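You operate a simulated robot arm through the tools that you are given. There is no shell and no other tool. Be economical: measure what you need, move in short steps, check, and stop when the job is done.

Carry out the task below with a simulated two-armed robot. There is one attempt and no reset: what you move stays moved.

TASK
Chain too tight: turn the orange tension knob into its green band.
Fine: open the lower guard door, free the lock lever first, lock it again, shut the lower guard door, leave the power off. Where these are worked on the way, their far stop is far enough and under half their travel is too little: lower guard door.

The check looks at the end state, three seconds after you hand in, the way a careful person would. Anything else that was tipped, shoved, dropped, spilled or broken makes it a failure.

THE ROBOT
Two 7-joint arms with fingered hands on one trunk, on a base that drives. Base frame: it is fixed to the floor where the robot stands at the start and does not move with it; the origin is under the middle of the robot, x ahead of it, y to its left, z up. Lengths are in mm, angles in rad, forces in N, time in s.
The left shoulder is at the start at [136, 182, 969], the right one opposite. With the tool pointing down near the work surface each hand reaches from about 100 to 900 mm from the robot's upright axis, wherever it stands, measured 20 degrees to its own side. Places, roughly: elevator control box [800, -1700, 1200]; elevator power button [800, -1800, 1000]; lower guard door [700, -100, 700]; orange tension knob [800, -200, 700]; tension lock lever [800, 0, 700]. Payload 3.8 kg a hand.
The TCP of each hand is the grasp point between the finger pads, 30 mm short of the fingertips. In the tool frame z runs along the fingers and y along their closing line. The gripper opens to 104 mm. The gripper's body begins 35 mm behind the TCP. The gripper is a hand of 4 fingers: y runs from the thumb to the fingers, the wrist lies at [-17, -104, -178] in the tool frame, and closing takes about 1.5 s.
Orientation is told as [roll, pitch, yaw] about the base's x, y, z axes, in that order, counted from this pose: with the fingers straight down and the wrist toward the robot, the tool's x, y and z point along [0, 1, 0], [1, 0, 0] and [0, 0, -1] of the base frame.

THE INTERFACE
- The arms move only by the tool arm_command. It takes "left_targets", "right_targets" or both (then of equal length, played together; a hand with none holds still); each is a list of rows, each a list of 3 entries, a list of its own where there are three numbers: the shift along the base's x, y, z in mm, then the turn, a rotation vector about the base's x, y, z in rad, then the opening, from 0 (shut) to 1 (fully open). In form: [[[tx, ty, tz], [ax, ay, az], fingers], ...]. A call has 1 to 8 rows; each row shifts and turns the commanded pose from where the row before left it. A row lasts 0.2 s, in which the tool goes at most 50 mm and 0.15 rad; a call with a longer step from one row to the next is refused whole, and so is a gripper value outside its range. A pose out of reach is approached as far as the arm can. The call stops where the force on the tool passes 90 N (or 10 N more than at its start, if that is more) or the arm is blocked; 0.2 s more then pass. Each finger travels about 72 mm/s and halts on what it meets, pressing with about 31 N; the grip force reading is that of the motor and also rises with nothing between the fingers. The clock runs only during rows and for 0.2 s after the last one: add rows that do not move to give the fingers time. The reply holds the time, the measured pose of the TCP, the force on the tool along the base axes, the opening and the grip force, in the units named above and with some noise, with the torque about the TCP (base axes, N m) and any sound that the robot's microphone picked up.
- Cameras (640 x 400 px; columns grow to the right, rows downward): "scene" is now at [244.9, -12.3, 1136.9]; the picture's right is [-0.15, -0.99, 0.00], its down [-0.63, 0.10, -0.77] and it looks along [0.76, -0.12, -0.64] (base axes); focal length 262 px, centre (320, 200). "left" rides on the left gripper at [-66, -90, -126] in its tool frame; the picture's right is [-0.78, -0.30, 0.56], its down [0.57, -0.70, 0.42] and it looks along [0.27, 0.65, 0.71] (tool axes); focal length 275 px, centre (320, 200). "right" rides on the right gripper at [66, -90, -126] in its tool frame; the picture's right is [-0.78, 0.30, -0.56], its down [-0.57, -0.70, 0.42] and it looks along [-0.27, 0.65, 0.71] (tool axes); focal length 275 px, centre (320, 200).
- grab_frame(camera): a new picture of that camera. The clock stands still meanwhile.
- lift_body(by): slides the trunk up (or, below 0, down) by that many mm; the arms and the scene camera ride with it, the base frame stays. It gives what a move gives, with no picture.
- drive_base(legs): drives the robot by 1 to 6 legs, each [ahead, left, turn to the left] in mm, mm and rad, along the robot's own axes; the way and the turn of a leg run together, so that a leg with both is an arc; at most 1500 mm and 3.142 rad a leg. The arms and the cameras ride along, it lands a little off, and it stops where it bumps. It gives what a move gives.
- set_grasp(shape, hand): the hand has 4 fingers and takes this shape, open, in about a second: jaw (thumb against the fingers, like two jaws); tri (thumb and two fingers); tip (a fingertip pinch); poke (one finger out to press); point (the index stretched); flat (the hand flat); cup (the hand cupped); fist (a fist). The gripper value then closes the fingers along that shape, each until it touches; the sizes above hold for jaw. It gives what a move gives, with no picture.
- pan_tilt(pan, tilt): turns the head with the scene camera to pan (to the left, within 1.501 rad either way) and tilt (down, from -0.506 to 1.204), counted from straight ahead of the robot. It gives what a move gives.
- pixel_to_xyz(camera, pixels): for up to 12 pixels [column, row] of the newest picture of that camera ("zoom" is the newest enlarged one), the place [x, y, z] in the base frame of the surface seen there, good to about 3 mm. The clock stands still meanwhile.
- enlarge(camera, box): a new picture of the part [left, top, right, bottom] of that camera's present view, enlarged. The clock stands still meanwhile.
- sign_off(): hands the job in; it is judged then, once.

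Keep the steps short. Do not move on a guess: measure, check each grasp and each placing, and mend mistakes. In all there are 80 turns and 70 pictures (those below and enlarged ones count). Leave the grippers open and the arms clear of the work at the hand-in unless told otherwise, and finish with a single line.

The tools are called after "Emit:" as a command line: name --argument value ..., lists and objects as JSON in quotes. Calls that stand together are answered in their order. arm_command: Moves the arms, as the interface text tells. Its arguments: {"type":"object","properties":{"left_targets":{"type":"array","items":{"type":"array"}},"right_targets":{"type":"array","items":{"type":"array"}}},"required":[]} The other tools are called the same way: lift_body (by) slides the trunk up or down; set_grasp (shape, hand) gives the hand a shape; drive_base (legs) drives the base; pan_tilt (pan, tilt) turns the head that bears the scene camera; grab_frame (camera) takes a picture; pixel_to_xyz (camera, pixels) gives the place of the surface under pixels of a picture; enlarge (camera, box) takes an enlarged picture of a part of a camera's view; sign_off () hands the job in.

At the start:

```text
time_s: 0.0
left_tool_pos: [526.8, 96.5, 974.5]
left_orientation: [-0.001, 0.001, 0.0]
left_wrist_force: [1.1, -0.9, 0.5]
left_moment: [0.0, 0.0, 0.04]
left_gripper_width: 103.7
left_grasp_force: 0.1
left_shape: jaw
right_tool_pos: [507.3, -314.4, 892.8]
right_orientation: [-0.001, 0.0, 0.001]
right_wrist_force: [0.7, 0.0, -0.6]
right_moment: [0.03, -0.04, 0.03]
right_gripper_width: 103.5
right_grasp_force: 0.1
right_shape: jaw
trunk travel left (down, up): [-125.0, 631.0]
robot x, y, heading: [0.6, 1.9, 0.002]
head pan, tilt: [-0.155, 0.693]
```

scene: 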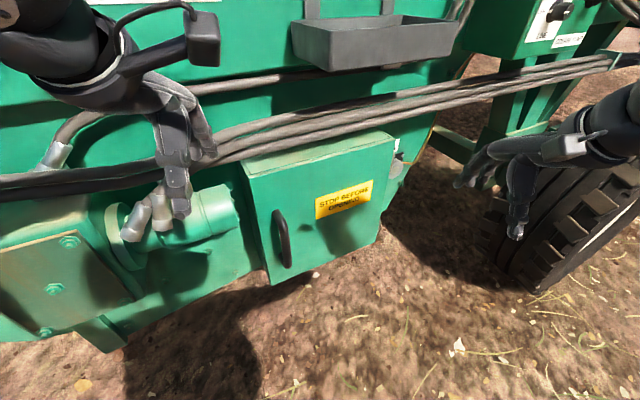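
right: 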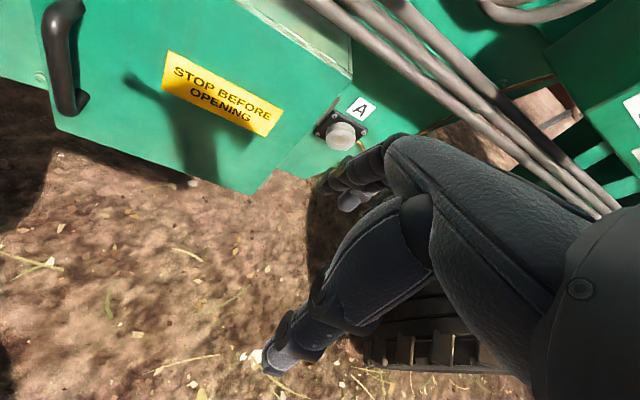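
left: 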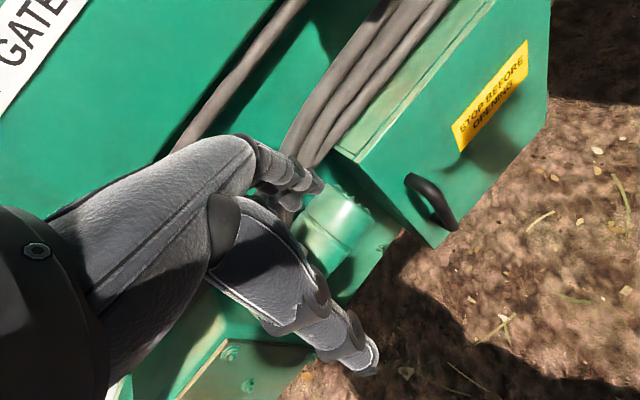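

I see the guard box with a handle at about (282,238) and the hinge side probably to the right. I'll measure the box corners and handle, and enlarge that area.

Emit:
pixel_to_xyz --camera "scene" --pixels '[[275, 212], [284, 240], [289, 266], [250, 180], [270, 283], [392, 140], [378, 240], [340, 200], [246, 162], [376, 132], [262, 240], [398, 155]]'

Emit:
enlarge --camera "scene" --box '[220, 110, 440, 300]'

```text
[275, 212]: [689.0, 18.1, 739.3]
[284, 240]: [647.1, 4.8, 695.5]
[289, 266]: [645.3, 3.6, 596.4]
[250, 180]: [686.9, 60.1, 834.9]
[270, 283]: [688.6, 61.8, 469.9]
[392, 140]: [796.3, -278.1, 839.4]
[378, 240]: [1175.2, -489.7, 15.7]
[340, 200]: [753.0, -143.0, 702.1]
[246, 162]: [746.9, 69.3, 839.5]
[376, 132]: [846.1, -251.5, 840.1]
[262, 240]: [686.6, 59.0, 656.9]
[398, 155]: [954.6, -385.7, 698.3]
```

```text
2.11 times, centred on (330, 205) of scene
```

zoom: 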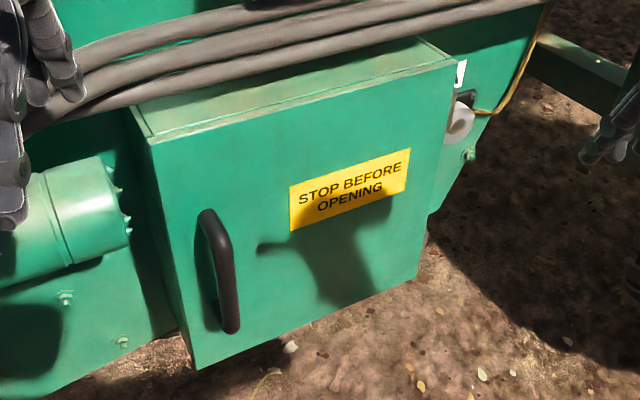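

The door says "STOP BEFORE OPENING", so I'll check the power state first by turning the head to the control box on the right.

Emit:
pan_tilt --pan -1.13 --tilt 0.05

Emit:
grab_frame --camera "scene"

```text
time_s: 1.2
left_tool_pos: [527.4, 96.1, 975.0]
left_orientation: [-0.001, 0.0, 0.0]
left_wrist_force: [0.6, 0.0, -0.2]
left_moment: [0.0, -0.03, -0.03]
left_gripper_width: 103.5
left_grasp_force: 0.1
left_shape: jaw
right_tool_pos: [508.0, -313.5, 893.2]
right_orientation: [0.0, -0.001, 0.0]
right_wrist_force: [0.5, -0.5, -0.7]
right_moment: [0.01, -0.01, 0.0]
right_gripper_width: 104.0
right_grasp_force: 0.0
right_shape: jaw
trunk travel left (down, up): [-125.0, 631.0]
robot x, y, heading: [2.0, -1.0, -0.001]
head pan, tilt: [-1.129, 0.051]
```

```text
65 pictures are left
```

scene: 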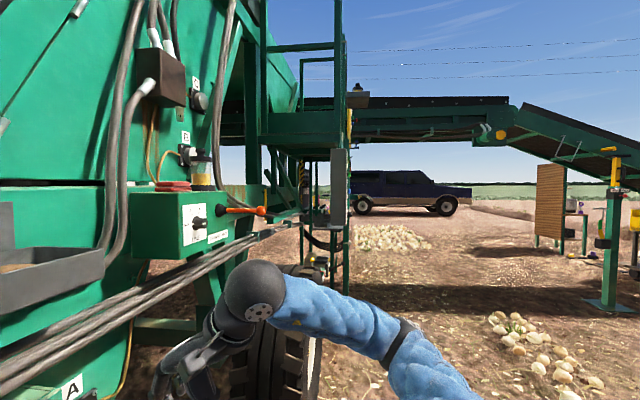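

I see a grey panel near (338,187), edge-on, and a closer box with a handle near (205,222). I'll enlarge both.

Emit:
enlarge --camera "scene" --box '[270, 130, 400, 260]'

Emit:
enlarge --camera "scene" --box '[120, 60, 290, 270]'

Emit:
pixel_to_xyz --camera "scene" --pixels '[[338, 187], [260, 210], [195, 222], [186, 158], [202, 100], [320, 215], [335, 150], [201, 170]]'

```text
3.08 times, centred on (335, 195) of scene
```

zoom: 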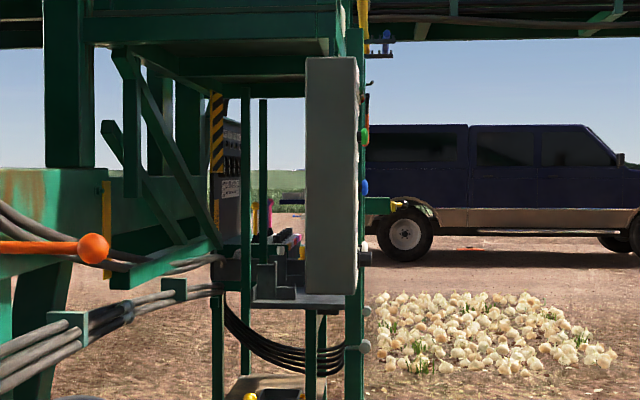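

```text
1.90 times, centred on (205, 165) of scene
```

zoom: 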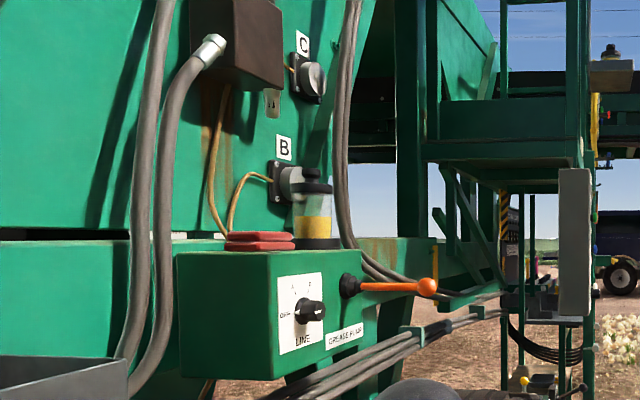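

```text
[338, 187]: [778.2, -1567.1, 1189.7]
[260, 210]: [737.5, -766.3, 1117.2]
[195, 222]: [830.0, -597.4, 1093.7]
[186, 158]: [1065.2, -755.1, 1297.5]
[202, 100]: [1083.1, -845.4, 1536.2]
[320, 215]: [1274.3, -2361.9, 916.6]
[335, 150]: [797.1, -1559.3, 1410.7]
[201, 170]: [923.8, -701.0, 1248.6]
```

The control box faces away, so its state isn't visible. No machine sound so far, but I'll verify by backing up and moving right for a view of its face.

Emit:
drive_base --legs '[[-600, 0, 0], [0, -800, 0]]'

Emit:
pan_tilt --pan -0.55 --tilt 0.05

Emit:
grab_frame --camera "scene"

```text
time_s: 3.2
left_tool_pos: [362.0, 153.9, 973.0]
left_orientation: [0.001, 0.002, 0.071]
left_wrist_force: [0.1, -0.6, 0.5]
left_moment: [0.03, 0.03, 0.0]
left_gripper_width: 103.9
left_grasp_force: 0.0
left_shape: jaw
right_tool_pos: [372.4, -257.2, 892.1]
right_orientation: [0.0, 0.002, 0.072]
right_wrist_force: [0.2, -0.3, -0.1]
right_moment: [-0.03, 0.0, 0.0]
right_gripper_width: 104.2
right_grasp_force: 0.0
right_shape: jaw
trunk travel left (down, up): [-125.0, 631.0]
robot x, y, heading: [-154.7, 18.6, 0.076]
head pan, tilt: [-1.129, 0.051]
stopped in leg 1: the robot was blocked; the commanded pose is now the measured one
```

```text
time_s: 4.2
left_tool_pos: [361.9, 153.6, 973.5]
left_orientation: [-0.001, 0.001, 0.071]
left_wrist_force: [0.0, 0.1, 0.6]
left_moment: [0.01, -0.02, -0.03]
left_gripper_width: 104.1
left_grasp_force: 0.1
left_shape: jaw
right_tool_pos: [371.8, -256.8, 892.0]
right_orientation: [0.002, 0.003, 0.07]
right_wrist_force: [0.2, 0.0, 0.2]
right_moment: [0.01, -0.01, 0.0]
right_gripper_width: 103.8
right_grasp_force: 0.0
right_shape: jaw
trunk travel left (down, up): [-125.0, 631.0]
robot x, y, heading: [-158.5, 21.9, 0.069]
head pan, tilt: [-0.55, 0.051]
```

```text
62 pictures are left
```

scene: 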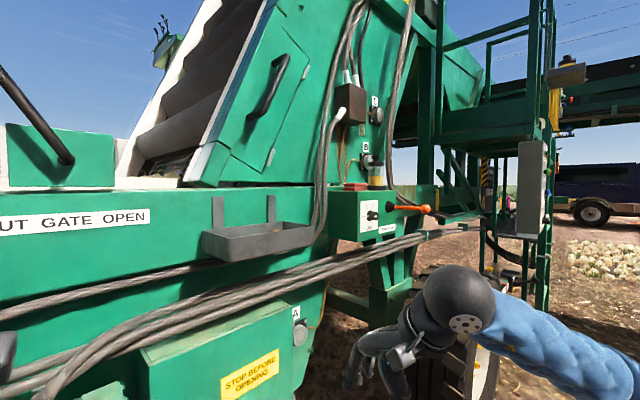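

The base bumped into something behind me at x≈-155. I'll look both ways to find out what it is and that nothing was tipped.

Emit:
pan_tilt --pan 1.5 --tilt 0.5

Emit:
grab_frame --camera "scene"

Emit:
pan_tilt --pan -1.5 --tilt 0.5

Emit:
grab_frame --camera "scene"

```text
time_s: 6.1
left_tool_pos: [361.2, 155.1, 973.6]
left_orientation: [0.0, 0.001, 0.072]
left_wrist_force: [-0.2, -0.1, -1.0]
left_moment: [0.02, 0.02, -0.02]
left_gripper_width: 103.6
left_grasp_force: 0.1
left_shape: jaw
right_tool_pos: [371.1, -256.3, 893.2]
right_orientation: [-0.001, 0.002, 0.071]
right_wrist_force: [-0.2, 0.1, -0.7]
right_moment: [0.01, -0.02, -0.01]
right_gripper_width: 103.7
right_grasp_force: 0.0
right_shape: jaw
trunk travel left (down, up): [-125.0, 631.0]
robot x, y, heading: [-157.0, 22.4, 0.069]
head pan, tilt: [1.499, 0.499]
```

```text
61 pictures are left
```

scene: 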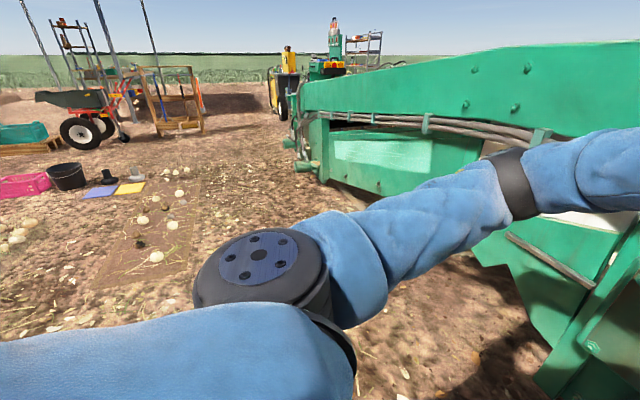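

```text
time_s: 8.7
left_tool_pos: [361.3, 154.4, 974.1]
left_orientation: [-0.001, 0.001, 0.071]
left_wrist_force: [0.1, 0.1, -0.6]
left_moment: [0.06, 0.0, 0.01]
left_gripper_width: 103.9
left_grasp_force: 0.1
left_shape: jaw
right_tool_pos: [371.0, -256.5, 893.5]
right_orientation: [0.001, 0.002, 0.068]
right_wrist_force: [0.3, -0.4, -0.2]
right_moment: [0.0, -0.01, -0.01]
right_gripper_width: 104.1
right_grasp_force: 0.1
right_shape: jaw
trunk travel left (down, up): [-125.0, 631.0]
robot x, y, heading: [-157.5, 21.2, 0.075]
head pan, tilt: [-1.499, 0.499]
```

```text
60 pictures are left
```

scene: 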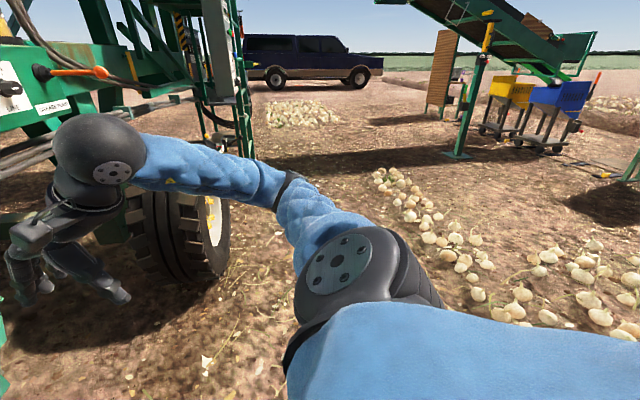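

Nothing visible has tipped, and the obstacle is directly behind. I'll measure the ground clutter on my right before going that way.

Emit:
pixel_to_xyz --camera "scene" --pixels '[[380, 180], [410, 200], [450, 260], [478, 295], [548, 318], [620, 335], [200, 270], [230, 160], [228, 40], [458, 152], [300, 125], [212, 366]]'

```text
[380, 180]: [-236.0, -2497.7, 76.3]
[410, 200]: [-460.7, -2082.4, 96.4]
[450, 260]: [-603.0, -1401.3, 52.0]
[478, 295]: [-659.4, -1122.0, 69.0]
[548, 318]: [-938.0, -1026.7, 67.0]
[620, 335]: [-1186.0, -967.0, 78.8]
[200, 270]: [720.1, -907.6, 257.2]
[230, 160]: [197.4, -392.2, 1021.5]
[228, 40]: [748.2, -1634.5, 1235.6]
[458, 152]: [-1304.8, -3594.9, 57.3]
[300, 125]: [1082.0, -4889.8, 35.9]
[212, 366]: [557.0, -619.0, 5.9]
```

The onion row lies around x≈-600, so I'll stay at x≥-60: forward 100 mm, straighten, then slide right 700 mm for a view of the control box.

Emit:
drive_base --legs '[[100, 0, -0.07], [0, -700, 0]]'

Emit:
pan_tilt --pan -0.75 --tilt 0.05

Emit:
grab_frame --camera "scene"

```text
time_s: 12.2
left_tool_pos: [496.8, -366.2, 973.8]
left_orientation: [0.0, 0.002, -0.151]
left_wrist_force: [-0.7, 0.3, 0.2]
left_moment: [-0.01, 0.02, 0.0]
left_gripper_width: 103.8
left_grasp_force: 0.1
left_shape: jaw
right_tool_pos: [415.1, -769.4, 892.9]
right_orientation: [-0.004, 0.001, -0.152]
right_wrist_force: [0.5, -0.4, 0.0]
right_moment: [-0.07, -0.01, 0.04]
right_gripper_width: 104.0
right_grasp_force: 0.1
right_shape: jaw
trunk travel left (down, up): [-125.0, 631.0]
robot x, y, heading: [-36.1, -382.9, -0.153]
head pan, tilt: [-1.499, 0.499]
stopped in leg 2: the robot was blocked; the commanded pose is now the measured one
```

```text
time_s: 13.3
left_tool_pos: [497.3, -366.5, 973.6]
left_orientation: [-0.002, 0.001, -0.15]
left_wrist_force: [0.4, 0.1, 1.1]
left_moment: [-0.01, 0.01, 0.03]
left_gripper_width: 103.8
left_grasp_force: 0.0
left_shape: jaw
right_tool_pos: [415.4, -770.2, 891.8]
right_orientation: [0.0, 0.002, -0.151]
right_wrist_force: [-0.7, 0.1, 0.0]
right_moment: [0.0, 0.01, 0.0]
right_gripper_width: 104.0
right_grasp_force: 0.1
right_shape: jaw
trunk travel left (down, up): [-125.0, 631.0]
robot x, y, heading: [-38.3, -385.6, -0.149]
head pan, tilt: [-0.75, 0.051]
```

```text
59 pictures are left
```

scene: 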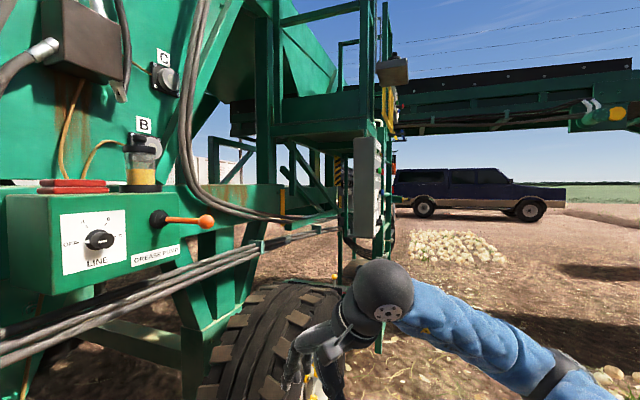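

Blocked again after 400 mm. From here I can see more, so I'll enlarge the control box face near (385,190) and the LINE switch.

Emit:
enlarge --camera "scene" --box '[330, 90, 430, 280]'

Emit:
enlarge --camera "scene" --box '[40, 190, 240, 300]'

Emit:
pan_tilt --pan -1.3 --tilt 1.1

Emit:
grab_frame --camera "scene"

```text
2.11 times, centred on (380, 185) of scene
```

zoom: 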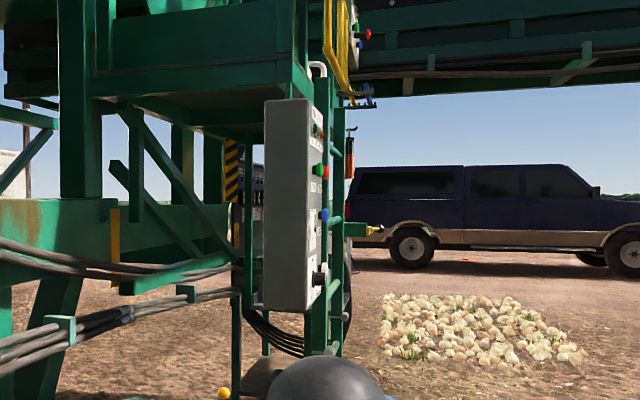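

```text
3.20 times, centred on (140, 245) of scene
```

zoom: 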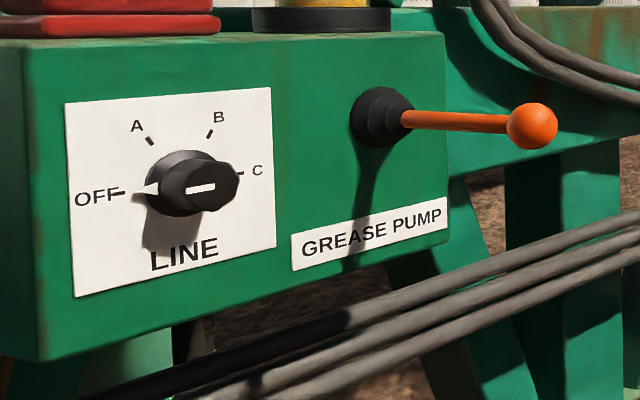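

```text
time_s: 14.6
left_tool_pos: [496.6, -366.3, 974.2]
left_orientation: [-0.002, 0.002, -0.151]
left_wrist_force: [0.3, 0.3, 0.4]
left_moment: [-0.01, 0.01, -0.02]
left_gripper_width: 103.9
left_grasp_force: 0.1
left_shape: jaw
right_tool_pos: [415.2, -768.4, 892.9]
right_orientation: [-0.004, 0.002, -0.15]
right_wrist_force: [0.1, -0.3, -0.8]
right_moment: [-0.01, -0.01, 0.03]
right_gripper_width: 104.2
right_grasp_force: 0.1
right_shape: jaw
trunk travel left (down, up): [-125.0, 631.0]
robot x, y, heading: [-39.0, -385.8, -0.153]
head pan, tilt: [-1.3, 1.1]
```

```text
56 pictures are left
```

scene: 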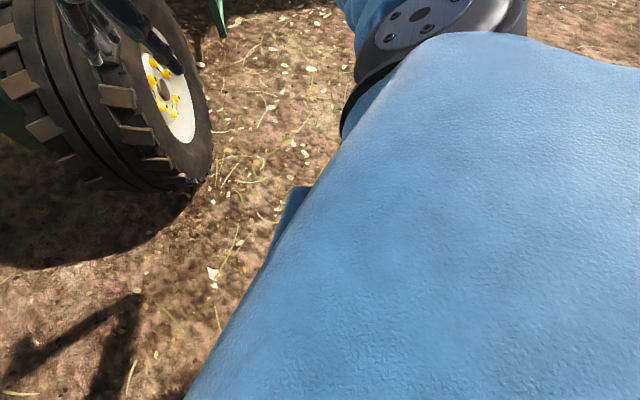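

The base is stopped by something at its rear right, so I won't push further. Instead, the right hand's camera can look at the control box face: I'll swing the right hand back, right and up, tilting it up.

Emit:
arm_command --right_targets '[[[-27, -35, 15], [-0.065, -0.068, -0.03], 1], [[-27, -35, 15], [-0.065, -0.068, -0.03], 1], [[-27, -35, 15], [-0.065, -0.068, -0.03], 1], [[-27, -35, 15], [-0.065, -0.068, -0.03], 1], [[-27, -35, 15], [-0.065, -0.068, -0.03], 1], [[-27, -35, 15], [-0.065, -0.068, -0.03], 1], [[-27, -35, 15], [-0.065, -0.068, -0.03], 1], [[-27, -35, 15], [-0.065, -0.068, -0.03], 1]]'

Emit:
grab_frame --camera "right"

```text
time_s: 16.4
left_tool_pos: [495.9, -366.8, 974.8]
left_orientation: [0.0, 0.002, -0.149]
left_wrist_force: [0.2, 0.2, -0.6]
left_moment: [0.01, -0.04, -0.01]
left_gripper_width: 104.1
left_grasp_force: 0.0
left_shape: jaw
right_tool_pos: [202.7, -1051.1, 1014.2]
right_orientation: [-0.414, -0.648, -0.265]
right_wrist_force: [0.0, -0.8, 0.1]
right_moment: [-0.02, 0.01, -0.03]
right_gripper_width: 104.1
right_grasp_force: 0.0
right_shape: jaw
right hand out of reach, approached as far as the arm can: row 8
trunk travel left (down, up): [-125.0, 631.0]
robot x, y, heading: [-39.7, -383.5, -0.147]
head pan, tilt: [-1.3, 1.1]
```

```text
55 pictures are left
```

right: 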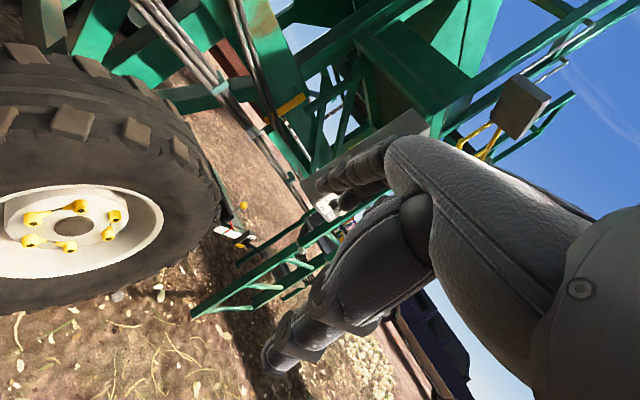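

The box is hidden behind the fingers at about (340,190). I'll turn the hand so it moves left in the picture.

Emit:
arm_command --right_targets '[[[5, 10, 0], [-0.082, -0.071, -0.071], 1], [[5, 10, 0], [-0.082, -0.071, -0.071], 1], [[5, 10, 0], [-0.082, -0.071, -0.071], 1], [[5, 10, 0], [-0.082, -0.071, -0.071], 1], [[5, 10, 0], [-0.082, -0.071, -0.071], 1]]'

Emit:
grab_frame --camera "right"

```text
time_s: 17.6
left_tool_pos: [498.3, -368.4, 972.8]
left_orientation: [-0.001, 0.004, -0.151]
left_wrist_force: [0.6, 0.0, 0.6]
left_moment: [-0.01, 0.03, 0.0]
left_gripper_width: 104.0
left_grasp_force: 0.1
left_shape: jaw
right_tool_pos: [218.6, -1059.1, 1026.6]
right_orientation: [-0.886, -1.091, -0.245]
right_wrist_force: [-0.6, 0.0, 0.7]
right_moment: [0.08, 0.03, 0.08]
right_gripper_width: 104.2
right_grasp_force: 0.1
right_shape: jaw
right hand out of reach, approached as far as the arm can: row 3, 4, 5
trunk travel left (down, up): [-125.0, 631.0]
robot x, y, heading: [-38.2, -383.5, -0.151]
head pan, tilt: [-1.3, 1.1]
```

```text
54 pictures are left
```

right: 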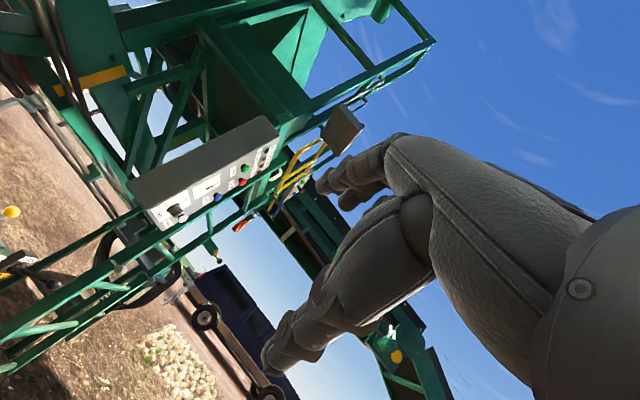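

Now the control box face shows at (220,185). I'll enlarge it.

Emit:
enlarge --camera "right" --box '[130, 125, 290, 225]'

```text
4.00 times, centred on (210, 175) of right
```

zoom: 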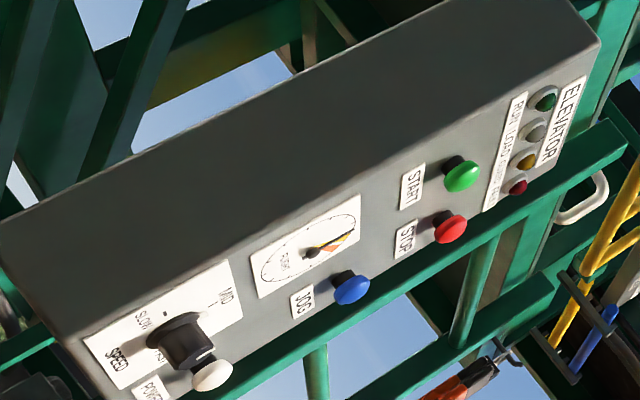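

The power button is unlit and all lamps are dark, so the power is off. I'll drive back to the starting place in front of the door.

Emit:
drive_base --legs '[[20, 0, 0.15], [18, 384, 0]]'

Emit:
pan_tilt --pan -0.1 --tilt 0.75

```text
time_s: 20.7
left_tool_pos: [527.9, 89.4, 973.7]
left_orientation: [0.001, 0.003, -0.006]
left_wrist_force: [0.2, 0.1, 0.2]
left_moment: [0.02, -0.01, -0.01]
left_gripper_width: 103.7
left_grasp_force: 0.0
left_shape: jaw
right_tool_pos: [351.7, -636.9, 1029.2]
right_orientation: [-0.881, -1.097, -0.103]
right_wrist_force: [-0.2, -0.8, 0.1]
right_moment: [0.0, -0.03, -0.01]
right_gripper_width: 103.9
right_grasp_force: 0.0
right_shape: jaw
trunk travel left (down, up): [-125.0, 631.0]
robot x, y, heading: [-1.0, -4.6, -0.003]
head pan, tilt: [-1.3, 1.1]
```

```text
time_s: 22.1
left_tool_pos: [526.4, 89.3, 973.4]
left_orientation: [0.0, 0.001, -0.005]
left_wrist_force: [1.0, -1.1, 0.2]
left_moment: [0.01, 0.01, 0.02]
left_gripper_width: 103.9
left_grasp_force: 0.0
left_shape: jaw
right_tool_pos: [352.8, -637.5, 1029.8]
right_orientation: [-0.88, -1.098, -0.106]
right_wrist_force: [0.1, 0.1, 0.6]
right_moment: [-0.03, 0.0, 0.04]
right_gripper_width: 103.9
right_grasp_force: 0.0
right_shape: jaw
trunk travel left (down, up): [-125.0, 631.0]
robot x, y, heading: [-2.7, -4.8, -0.006]
head pan, tilt: [-0.099, 0.75]
```

Now I'll bring the right hand around with its fingers pointing at the door (approach along [0.95,0.31,0], closing line horizontal), and move the left hand out of the way to the left.

Emit:
arm_command --right_targets '[[[9, 38, -25], [-0.101, 0.0153, 0.1034], 1], [[9, 38, -25], [-0.101, 0.0153, 0.1034], 1], [[9, 38, -25], [-0.101, 0.0153, 0.1034], 1], [[9, 38, -25], [-0.101, 0.0153, 0.1034], 1], [[9, 38, -25], [-0.101, 0.0153, 0.1034], 1], [[9, 38, -25], [-0.101, 0.0153, 0.1034], 1], [[9, 38, -25], [-0.101, 0.0153, 0.1034], 1], [[9, 38, -25], [-0.101, 0.0153, 0.1034], 1]]' --left_targets '[[[-5, 30, 10], [0, 0, 0], 1], [[-5, 30, 10], [0, 0, 0], 1], [[-5, 30, 10], [0, 0, 0], 1], [[-5, 30, 10], [0, 0, 0], 1], [[-5, 30, 10], [0, 0, 0], 1], [[-5, 30, 10], [0, 0, 0], 1], [[0, 0, 0], [0, 0, 0], 1], [[0, 0, 0], [0, 0, 0], 1]]'

Emit:
arm_command --right_targets '[[[9, 38, -25], [-0.101, 0.0153, 0.1034], 1], [[9, 38, -25], [-0.101, 0.0153, 0.1034], 1], [[9, 38, -25], [-0.101, 0.0153, 0.1034], 1], [[9, 38, -25], [-0.101, 0.0153, 0.1034], 1], [[9, 38, -25], [-0.101, 0.0153, 0.1034], 1]]'

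Emit:
grab_frame --camera "scene"

```text
time_s: 23.9
left_tool_pos: [497.6, 271.0, 1034.5]
left_orientation: [0.002, 0.002, -0.004]
left_wrist_force: [1.2, -0.6, -0.1]
left_moment: [0.01, 0.0, 0.0]
left_gripper_width: 103.8
left_grasp_force: 0.1
left_shape: jaw
right_tool_pos: [387.8, -442.4, 1021.5]
right_orientation: [-1.676, -0.496, 1.385]
right_wrist_force: [0.2, 0.0, 0.3]
right_moment: [0.01, -0.02, -0.01]
right_gripper_width: 103.8
right_grasp_force: 0.1
right_shape: jaw
right hand out of reach, approached as far as the arm can: row 1, 2, 3, 4, 5, 6, 7, 8
trunk travel left (down, up): [-125.0, 631.0]
robot x, y, heading: [3.1, -2.7, -0.003]
head pan, tilt: [-0.099, 0.75]
```

```text
time_s: 25.1
left_tool_pos: [497.5, 270.7, 1034.9]
left_orientation: [0.0, 0.003, -0.007]
left_wrist_force: [1.3, -0.2, 0.3]
left_moment: [0.0, 0.0, -0.02]
left_gripper_width: 103.9
left_grasp_force: 0.1
left_shape: jaw
right_tool_pos: [417.4, -279.6, 1047.4]
right_orientation: [-1.566, -0.004, 1.884]
right_wrist_force: [1.2, -0.4, 0.2]
right_moment: [0.01, -0.01, 0.01]
right_gripper_width: 104.1
right_grasp_force: 0.0
right_shape: jaw
right hand out of reach, approached as far as the arm can: row 1, 2, 3, 4, 5
trunk travel left (down, up): [-125.0, 631.0]
robot x, y, heading: [1.8, -2.2, 0.0]
head pan, tilt: [-0.099, 0.75]
```

```text
52 pictures are left
```

scene: 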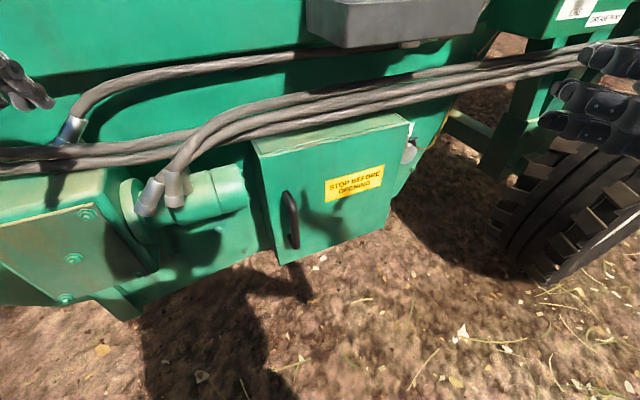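

The orientation is right, but the hand lagged behind in position (out of reach, likely a poor elbow posture). I'll send a small test move down to see where it goes.

Emit:
arm_command --right_targets '[[[0, 0, -30], [0, 0, 0], 1], [[0, 0, -30], [0, 0, 0], 1], [[0, 0, 0], [0, 0, 0], 1], [[0, 0, 0], [0, 0, 0], 1]]'

```text
time_s: 26.1
left_tool_pos: [498.1, 271.6, 1035.7]
left_orientation: [0.001, 0.001, -0.004]
left_wrist_force: [-0.4, 0.5, -0.5]
left_moment: [-0.01, -0.03, -0.01]
left_gripper_width: 103.9
left_grasp_force: 0.1
left_shape: jaw
right_tool_pos: [417.7, -279.8, 1049.2]
right_orientation: [-1.569, -0.001, 1.883]
right_wrist_force: [-0.1, 0.1, 0.4]
right_moment: [0.02, 0.03, -0.01]
right_gripper_width: 103.8
right_grasp_force: 0.1
right_shape: jaw
right hand out of reach, approached as far as the arm can: row 1, 2
trunk travel left (down, up): [-125.0, 631.0]
robot x, y, heading: [0.8, -5.2, -0.002]
head pan, tilt: [-0.099, 0.75]
```

The hand is stuck in that twist. The natural posture for a right arm is the opposite roll (palm left), so I'll roll the right hand by half a turn about its pointing axis.

Emit:
arm_command --right_targets '[[[0, 0, 20], [0.1418, 0.0457, 0], 1], [[0, 0, 20], [0.1418, 0.0457, 0], 1], [[0, 0, 20], [0.1418, 0.0457, 0], 1], [[0, 0, 20], [0.1418, 0.0457, 0], 1], [[0, 0, 20], [0.1418, 0.0457, 0], 1], [[0, 0, 0], [0.1418, 0.0457, 0], 1], [[0, 0, 0], [0.1418, 0.0457, 0], 1], [[0, 0, 0], [0.1418, 0.0457, 0], 1]]'

Emit:
arm_command --right_targets '[[[0, 0, 0], [0.1418, 0.0457, 0], 1], [[0, 0, 0], [0.1418, 0.0457, 0], 1], [[0, 0, 0], [0.1418, 0.0457, 0], 1], [[0, 0, 0], [0.1418, 0.0457, 0], 1], [[0, 0, 0], [0.1418, 0.0457, 0], 1], [[0, 0, 0], [0.1418, 0.0457, 0], 1], [[0, 0, 0], [0.1418, 0.0457, 0], 1], [[0, 0, 0], [0.1418, 0.0457, 0], 1]]'

Emit:
arm_command --right_targets '[[[0, 0, 0], [0.1418, 0.0457, 0], 1], [[0, 0, 0], [0.1418, 0.0457, 0], 1], [[0, 0, 0], [0.1418, 0.0457, 0], 1], [[0, 0, 0], [0.1418, 0.0457, 0], 1], [[0, 0, 0], [0.1418, 0.0457, 0], 1], [[0, 0, 0], [0, 0, 0], 1]]'

Emit:
grab_frame --camera "scene"

```text
time_s: 27.9
left_tool_pos: [496.9, 271.4, 1034.8]
left_orientation: [-0.001, 0.002, -0.006]
left_wrist_force: [-0.7, -1.0, -1.2]
left_moment: [-0.03, -0.04, 0.0]
left_gripper_width: 104.2
left_grasp_force: 0.1
left_shape: jaw
right_tool_pos: [444.8, -307.2, 1169.5]
right_orientation: [-1.572, -1.191, 1.883]
right_wrist_force: [-0.5, 1.3, 0.1]
right_moment: [-0.01, 0.02, -0.06]
right_gripper_width: 104.1
right_grasp_force: 0.0
right_shape: jaw
right hand out of reach, approached as far as the arm can: row 6, 7, 8
trunk travel left (down, up): [-125.0, 631.0]
robot x, y, heading: [-0.0, -0.1, -0.004]
head pan, tilt: [-0.099, 0.75]
```

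```text
time_s: 29.7
left_tool_pos: [499.1, 271.4, 1034.3]
left_orientation: [-0.001, 0.005, -0.008]
left_wrist_force: [0.0, -0.5, 0.9]
left_moment: [-0.03, 0.0, -0.02]
left_gripper_width: 104.0
left_grasp_force: 0.1
left_shape: jaw
right_tool_pos: [471.8, -371.1, 1221.6]
right_orientation: [1.568, -0.755, -1.258]
right_wrist_force: [0.3, -0.5, 0.0]
right_moment: [0.01, -0.03, -0.01]
right_gripper_width: 103.8
right_grasp_force: 0.0
right_shape: jaw
right hand out of reach, approached as far as the arm can: row 1, 2, 3, 4, 5, 6, 7
trunk travel left (down, up): [-125.0, 631.0]
robot x, y, heading: [0.1, -6.6, -0.009]
head pan, tilt: [-0.099, 0.75]
```

```text
time_s: 31.1
left_tool_pos: [497.4, 271.0, 1035.1]
left_orientation: [-0.002, 0.001, -0.005]
left_wrist_force: [0.2, -0.6, -0.2]
left_moment: [0.03, 0.01, 0.01]
left_gripper_width: 104.1
left_grasp_force: 0.1
left_shape: jaw
right_tool_pos: [469.4, -369.4, 1221.2]
right_orientation: [1.569, -0.013, -1.258]
right_wrist_force: [1.2, -0.4, 0.3]
right_moment: [0.02, 0.03, -0.01]
right_gripper_width: 104.0
right_grasp_force: 0.1
right_shape: jaw
trunk travel left (down, up): [-125.0, 631.0]
robot x, y, heading: [-0.7, -2.2, -0.006]
head pan, tilt: [-0.099, 0.75]
```

```text
51 pictures are left
```

scene: 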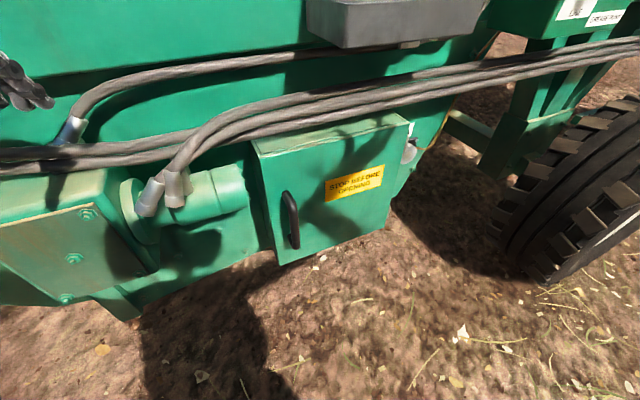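

Now it's reachable. Moving the right hand down and left to a place in front of the handle, about (490,-45,690).

Emit:
arm_command --right_targets '[[[1.6, 25, -40.8], [0, 0, 0], 1], [[1.6, 25, -40.8], [0, 0, 0], 1], [[1.6, 25, -40.8], [0, 0, 0], 1], [[1.6, 25, -40.8], [0, 0, 0], 1], [[1.6, 25, -40.8], [0, 0, 0], 1], [[1.6, 25, -40.8], [0, 0, 0], 1], [[1.6, 25, -40.8], [0, 0, 0], 1], [[1.6, 25, -40.8], [0, 0, 0], 1]]'

Emit:
arm_command --right_targets '[[[1.6, 25, -40.8], [0, 0, 0], 1], [[1.6, 25, -40.8], [0, 0, 0], 1], [[1.6, 25, -40.8], [0, 0, 0], 1], [[1.6, 25, -40.8], [0, 0, 0], 1], [[1.6, 25, -40.8], [0, 0, 0], 1], [[0, 0, 0], [0, 0, 0], 1]]'

Emit:
grab_frame --camera "scene"

Emit:
grab_frame --camera "right"

```text
time_s: 32.9
left_tool_pos: [498.1, 271.6, 1033.3]
left_orientation: [0.0, 0.001, -0.005]
left_wrist_force: [-0.4, -0.6, -0.8]
left_moment: [0.0, 0.01, -0.01]
left_gripper_width: 103.9
left_grasp_force: 0.0
left_shape: jaw
right_tool_pos: [563.4, -163.6, 966.5]
right_orientation: [1.571, -0.017, -1.26]
right_wrist_force: [-1.3, 0.4, 0.1]
right_moment: [0.02, -0.01, 0.03]
right_gripper_width: 104.0
right_grasp_force: 0.1
right_shape: jaw
right hand out of reach, approached as far as the arm can: row 1, 2, 3, 4, 5, 6
trunk travel left (down, up): [-125.0, 631.0]
robot x, y, heading: [-3.3, -0.5, -0.004]
head pan, tilt: [-0.099, 0.75]
```

```text
time_s: 34.3
left_tool_pos: [497.2, 272.0, 1034.4]
left_orientation: [0.002, 0.003, -0.005]
left_wrist_force: [-0.2, -0.7, 0.4]
left_moment: [0.0, 0.02, 0.0]
left_gripper_width: 103.7
left_grasp_force: 0.1
left_shape: jaw
right_tool_pos: [569.1, -40.6, 762.6]
right_orientation: [1.57, -0.014, -1.26]
right_wrist_force: [1.1, 0.0, 1.0]
right_moment: [0.01, 0.03, 0.0]
right_gripper_width: 104.1
right_grasp_force: 0.0
right_shape: jaw
trunk travel left (down, up): [-125.0, 631.0]
robot x, y, heading: [-1.7, -7.6, -0.005]
head pan, tilt: [-0.099, 0.75]
```

```text
50 pictures are left
```

scene: 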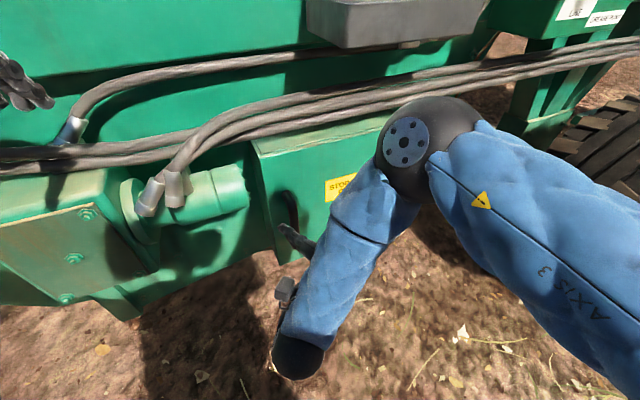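

```text
49 pictures are left
```

right: 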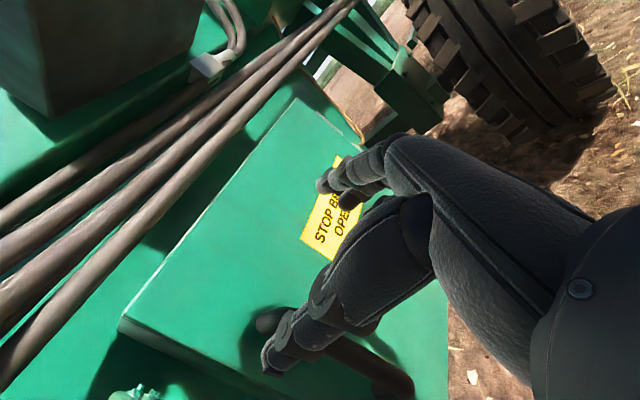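

The hand is in front of the handle, about 90 mm away. I'll measure the handle in the right camera and the elbow clearance in the scene.

Emit:
pixel_to_xyz --camera "right" --pixels '[[268, 318], [360, 358], [400, 385], [300, 230], [128, 320]]'

Emit:
pixel_to_xyz --camera "scene" --pixels '[[430, 140], [405, 110], [470, 130], [290, 205], [293, 225], [345, 190]]'

```text
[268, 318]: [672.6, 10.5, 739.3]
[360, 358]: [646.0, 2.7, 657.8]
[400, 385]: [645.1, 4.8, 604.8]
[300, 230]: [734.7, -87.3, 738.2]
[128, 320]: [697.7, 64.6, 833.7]
```

```text
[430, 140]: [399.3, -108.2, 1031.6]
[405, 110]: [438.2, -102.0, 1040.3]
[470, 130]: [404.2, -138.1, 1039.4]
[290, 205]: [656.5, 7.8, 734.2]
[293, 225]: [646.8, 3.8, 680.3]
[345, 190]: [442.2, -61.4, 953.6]
```

The bar is at about (652,6), z 600–745. First align: down 93 and 20 left; then advance 78 mm along the approach.

Emit:
arm_command --right_targets '[[[1, 7, -31], [0, 0, 0], 1], [[1, 7, -31], [0, 0, 0], 1], [[0, 6, -31], [0, 0, 0], 1], [[0, 0, 0], [0, 0, 0], 1]]'

Emit:
grab_frame --camera "right"

```text
time_s: 35.3
left_tool_pos: [497.4, 270.8, 1035.1]
left_orientation: [-0.001, 0.002, -0.004]
left_wrist_force: [-0.3, -0.3, 0.0]
left_moment: [0.01, 0.01, -0.01]
left_gripper_width: 103.8
left_grasp_force: 0.1
left_shape: jaw
right_tool_pos: [581.4, -17.0, 672.0]
right_orientation: [1.567, -0.013, -1.258]
right_wrist_force: [-0.8, 0.8, -0.5]
right_moment: [0.0, 0.03, -0.02]
right_gripper_width: 104.2
right_grasp_force: 0.0
right_shape: jaw
right hand out of reach, approached as far as the arm can: row 1, 2
trunk travel left (down, up): [-125.0, 631.0]
robot x, y, heading: [-0.8, -4.0, -0.004]
head pan, tilt: [-0.099, 0.75]
```

```text
48 pictures are left
```

right: 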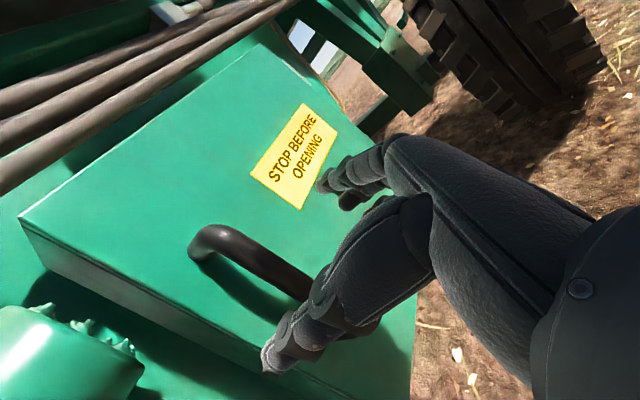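

Lateral offset is now 0. Advancing 72 mm along the approach, hand open.

Emit:
arm_command --right_targets '[[[17, 5.5, 0], [0, 0, 0], 1], [[17, 5.5, 0], [0, 0, 0], 1], [[17, 5.5, 0], [0, 0, 0], 1], [[17, 5.5, 0], [0, 0, 0], 1], [[0, 0, 0], [0, 0, 0], 1]]'

Emit:
grab_frame --camera "right"

```text
time_s: 36.5
left_tool_pos: [496.4, 270.9, 1034.1]
left_orientation: [0.0, 0.004, -0.005]
left_wrist_force: [-0.3, 0.0, -0.2]
left_moment: [0.05, 0.01, 0.01]
left_gripper_width: 104.0
left_grasp_force: 0.0
left_shape: jaw
right_tool_pos: [649.0, 5.0, 671.8]
right_orientation: [1.569, -0.014, -1.258]
right_wrist_force: [0.7, 0.5, -0.2]
right_moment: [0.03, -0.02, 0.01]
right_gripper_width: 103.9
right_grasp_force: 0.1
right_shape: jaw
trunk travel left (down, up): [-125.0, 631.0]
robot x, y, heading: [0.7, -3.4, -0.005]
head pan, tilt: [-0.099, 0.75]
```

```text
47 pictures are left
```

right: 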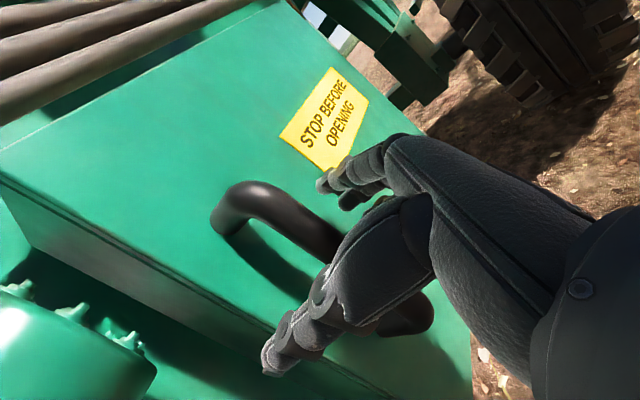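

The bar lies between thumb and fingers. Closing the hand on it.

Emit:
arm_command --right_targets '[[[0, 0, 0], [0, 0, 0], 0.5], [[0, 0, 0], [0, 0, 0], 0.2], [[0, 0, 0], [0, 0, 0], 0], [[0, 0, 0], [0, 0, 0], 0], [[0, 0, 0], [0, 0, 0], 0], [[0, 0, 0], [0, 0, 0], 0], [[0, 0, 0], [0, 0, 0], 0], [[0, 0, 0], [0, 0, 0], 0]]'

Emit:
grab_frame --camera "right"

```text
time_s: 38.3
left_tool_pos: [498.6, 272.1, 1033.6]
left_orientation: [-0.001, 0.003, -0.006]
left_wrist_force: [-0.1, 0.2, 0.3]
left_moment: [0.03, -0.02, 0.02]
left_gripper_width: 103.7
left_grasp_force: 0.1
left_shape: jaw
right_tool_pos: [648.0, 5.1, 672.6]
right_orientation: [1.57, -0.013, -1.26]
right_wrist_force: [2.1, 4.8, -1.0]
right_moment: [-0.01, -0.06, 0.03]
right_gripper_width: 10.2
right_grasp_force: 30.8
right_shape: jaw
trunk travel left (down, up): [-125.0, 631.0]
robot x, y, heading: [3.1, -3.6, -0.005]
head pan, tilt: [-0.099, 0.75]
```

```text
46 pictures are left
```

right: 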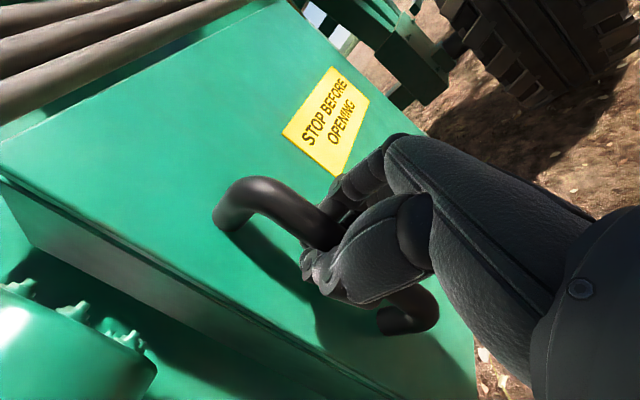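

Firmly gripped. Now a first small pull, 0.2 rad along an arc about the right edge (796,-278), turning the hand with it.

Emit:
arm_command --right_targets '[[[-14, -7.6, 0], [0, 0, 0.05], 0], [[-13.7, -8.5, 0], [0, 0, 0.05], 0], [[-13, -9, 0], [0, 0, 0.05], 0], [[-12.8, -9.8, 0], [0, 0, 0.05], 0], [[0, 0, 0], [0, 0, 0], 0]]'

Emit:
grab_frame --camera "scene"

```text
time_s: 39.5
left_tool_pos: [501.8, 268.7, 1033.1]
left_orientation: [0.002, 0.004, -0.007]
left_wrist_force: [-0.9, -0.3, -0.2]
left_moment: [0.01, 0.01, -0.02]
left_gripper_width: 103.6
left_grasp_force: 0.1
left_shape: jaw
right_tool_pos: [596.5, -19.8, 688.1]
right_orientation: [1.558, -0.009, -1.08]
right_wrist_force: [22.4, -27.9, -20.9]
right_moment: [0.52, 0.1, 0.34]
right_gripper_width: 9.7
right_grasp_force: 30.8
right_shape: jaw
right hand out of reach, approached as far as the arm can: row 3, 4
trunk travel left (down, up): [-125.0, 631.0]
robot x, y, heading: [-2.6, -4.3, -0.009]
head pan, tilt: [-0.099, 0.75]
```

```text
45 pictures are left
```

scene: 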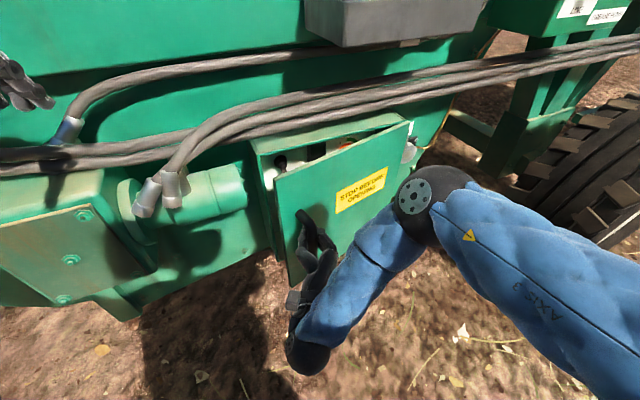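

The door opens, hinged on the right. The arm is getting cramped with the turn, so I'll keep pulling along the arc without turning the hand, correcting the height.

Emit:
arm_command --right_targets '[[[-12, -10.5, -5], [0, 0, 0], 0], [[-12, -10.5, -5], [0, 0, 0], 0], [[-11.5, -11, -3], [0, 0, 0], 0], [[-11, -11.5, 0], [0, 0, 0], 0], [[0, 0, 0], [0, 0, 0], 0]]'

```text
time_s: 40.7
left_tool_pos: [503.6, 268.3, 1031.5]
left_orientation: [0.003, 0.008, -0.005]
left_wrist_force: [0.8, -0.3, 0.2]
left_moment: [0.0, -0.01, 0.03]
left_gripper_width: 103.8
left_grasp_force: 0.0
left_shape: jaw
right_tool_pos: [576.2, -33.0, 691.2]
right_orientation: [1.545, -0.01, -1.08]
right_wrist_force: [37.7, -38.9, -42.8]
right_moment: [1.25, 0.3, 0.68]
right_gripper_width: 11.4
right_grasp_force: 31.4
right_shape: jaw
right hand out of reach, approached as far as the arm can: row 1, 2, 3, 4
trunk travel left (down, up): [-125.0, 631.0]
robot x, y, heading: [-2.9, -6.7, -0.005]
head pan, tilt: [-0.099, 0.75]
```

The arm strains in this posture. I'll release the handle and lift the hand straight up past the handle's top end (fingers straddle it freely).

Emit:
arm_command --right_targets '[[[0, 0, 0], [0, 0, 0], 0.5], [[0, 0, 0], [0, 0, 0], 1], [[0, 0, 0], [0, 0, 0], 1], [[0, 0, 0], [0, 0, 0], 1], [[0, 0, 0], [0, 0, 0], 1], [[0, 0, 0], [0, 0, 0], 1], [[0, 0, 0], [0, 0, 0], 1]]'

Emit:
grab_frame --camera "scene"

```text
time_s: 42.3
left_tool_pos: [498.6, 270.2, 1034.3]
left_orientation: [0.0, 0.001, -0.006]
left_wrist_force: [0.6, 0.7, -0.5]
left_moment: [0.05, -0.01, -0.01]
left_gripper_width: 104.0
left_grasp_force: 0.1
left_shape: jaw
right_tool_pos: [570.7, -23.2, 697.8]
right_orientation: [1.566, -0.011, -1.06]
right_wrist_force: [-1.2, 1.5, 0.3]
right_moment: [0.03, -0.04, 0.0]
right_gripper_width: 103.5
right_grasp_force: 0.1
right_shape: jaw
trunk travel left (down, up): [-125.0, 631.0]
robot x, y, heading: [-0.2, -8.4, -0.003]
head pan, tilt: [-0.099, 0.75]
```

```text
44 pictures are left
```

scene: 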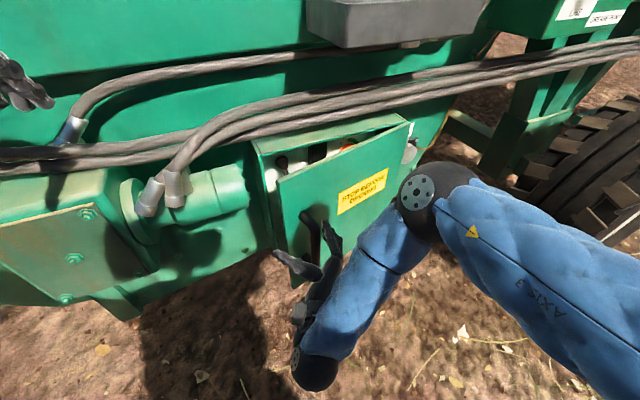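

The door stays ajar. Lifting the right hand up clear of the handle, then away to the right above the door's height.

Emit:
arm_command --right_targets '[[[0, 0, 30], [0, 0, 0], 1], [[0, 0, 30], [0, 0, 0], 1], [[0, 0, 35], [0, 0, 0], 1], [[0, 0, 35], [0, 0, 0], 1], [[-10, -20, 40], [0, 0, 0], 1], [[-10, -25, 40], [0, 0, 0], 1], [[-10, -30, 35], [0, 0, 0], 1], [[-5, -40, 20], [0, 0, 0], 1]]'

Emit:
arm_command --right_targets '[[[-5, -40, 20], [0, 0, 0], 1], [[-5, -45, 10], [0, 0, 0], 1], [[-5, -45, 10], [0, 0, 0], 1], [[0, -45, 0], [0, 0, 0], 1], [[0, -45, 0], [0, 0, 0], 1], [[0, -45, 0], [0, 0, 0], 1], [[0, -45, 0], [0, 0, 0], 1]]'

Emit:
grab_frame --camera "scene"

```text
time_s: 44.1
left_tool_pos: [497.2, 270.0, 1034.6]
left_orientation: [0.001, 0.001, -0.004]
left_wrist_force: [-0.2, 0.4, 0.3]
left_moment: [-0.01, -0.01, 0.01]
left_gripper_width: 103.9
left_grasp_force: 0.0
left_shape: jaw
right_tool_pos: [551.5, -128.2, 960.8]
right_orientation: [1.569, -0.014, -1.057]
right_wrist_force: [0.6, 0.1, 0.6]
right_moment: [0.01, -0.03, 0.0]
right_gripper_width: 103.7
right_grasp_force: 0.0
right_shape: jaw
right hand out of reach, approached as far as the arm can: row 8
trunk travel left (down, up): [-125.0, 631.0]
robot x, y, heading: [-2.2, -9.3, -0.002]
head pan, tilt: [-0.099, 0.75]
```

```text
time_s: 45.7
left_tool_pos: [498.2, 270.7, 1034.2]
left_orientation: [0.0, 0.0, -0.006]
left_wrist_force: [0.1, 0.1, -0.4]
left_moment: [0.0, 0.0, -0.03]
left_gripper_width: 104.0
left_grasp_force: 0.0
left_shape: jaw
right_tool_pos: [591.8, -364.5, 1040.5]
right_orientation: [1.543, -0.002, -1.076]
right_wrist_force: [-0.3, -0.5, 4.1]
right_moment: [-0.13, 0.27, -0.03]
right_gripper_width: 103.9
right_grasp_force: 0.0
right_shape: jaw
right hand out of reach, approached as far as the arm can: row 1, 2, 3, 4, 5, 6
trunk travel left (down, up): [-125.0, 631.0]
robot x, y, heading: [2.1, -3.4, -0.003]
head pan, tilt: [-0.099, 0.75]
```

```text
43 pictures are left
```

scene: 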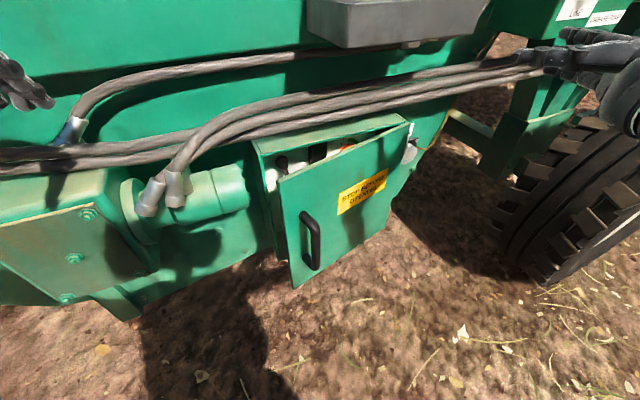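

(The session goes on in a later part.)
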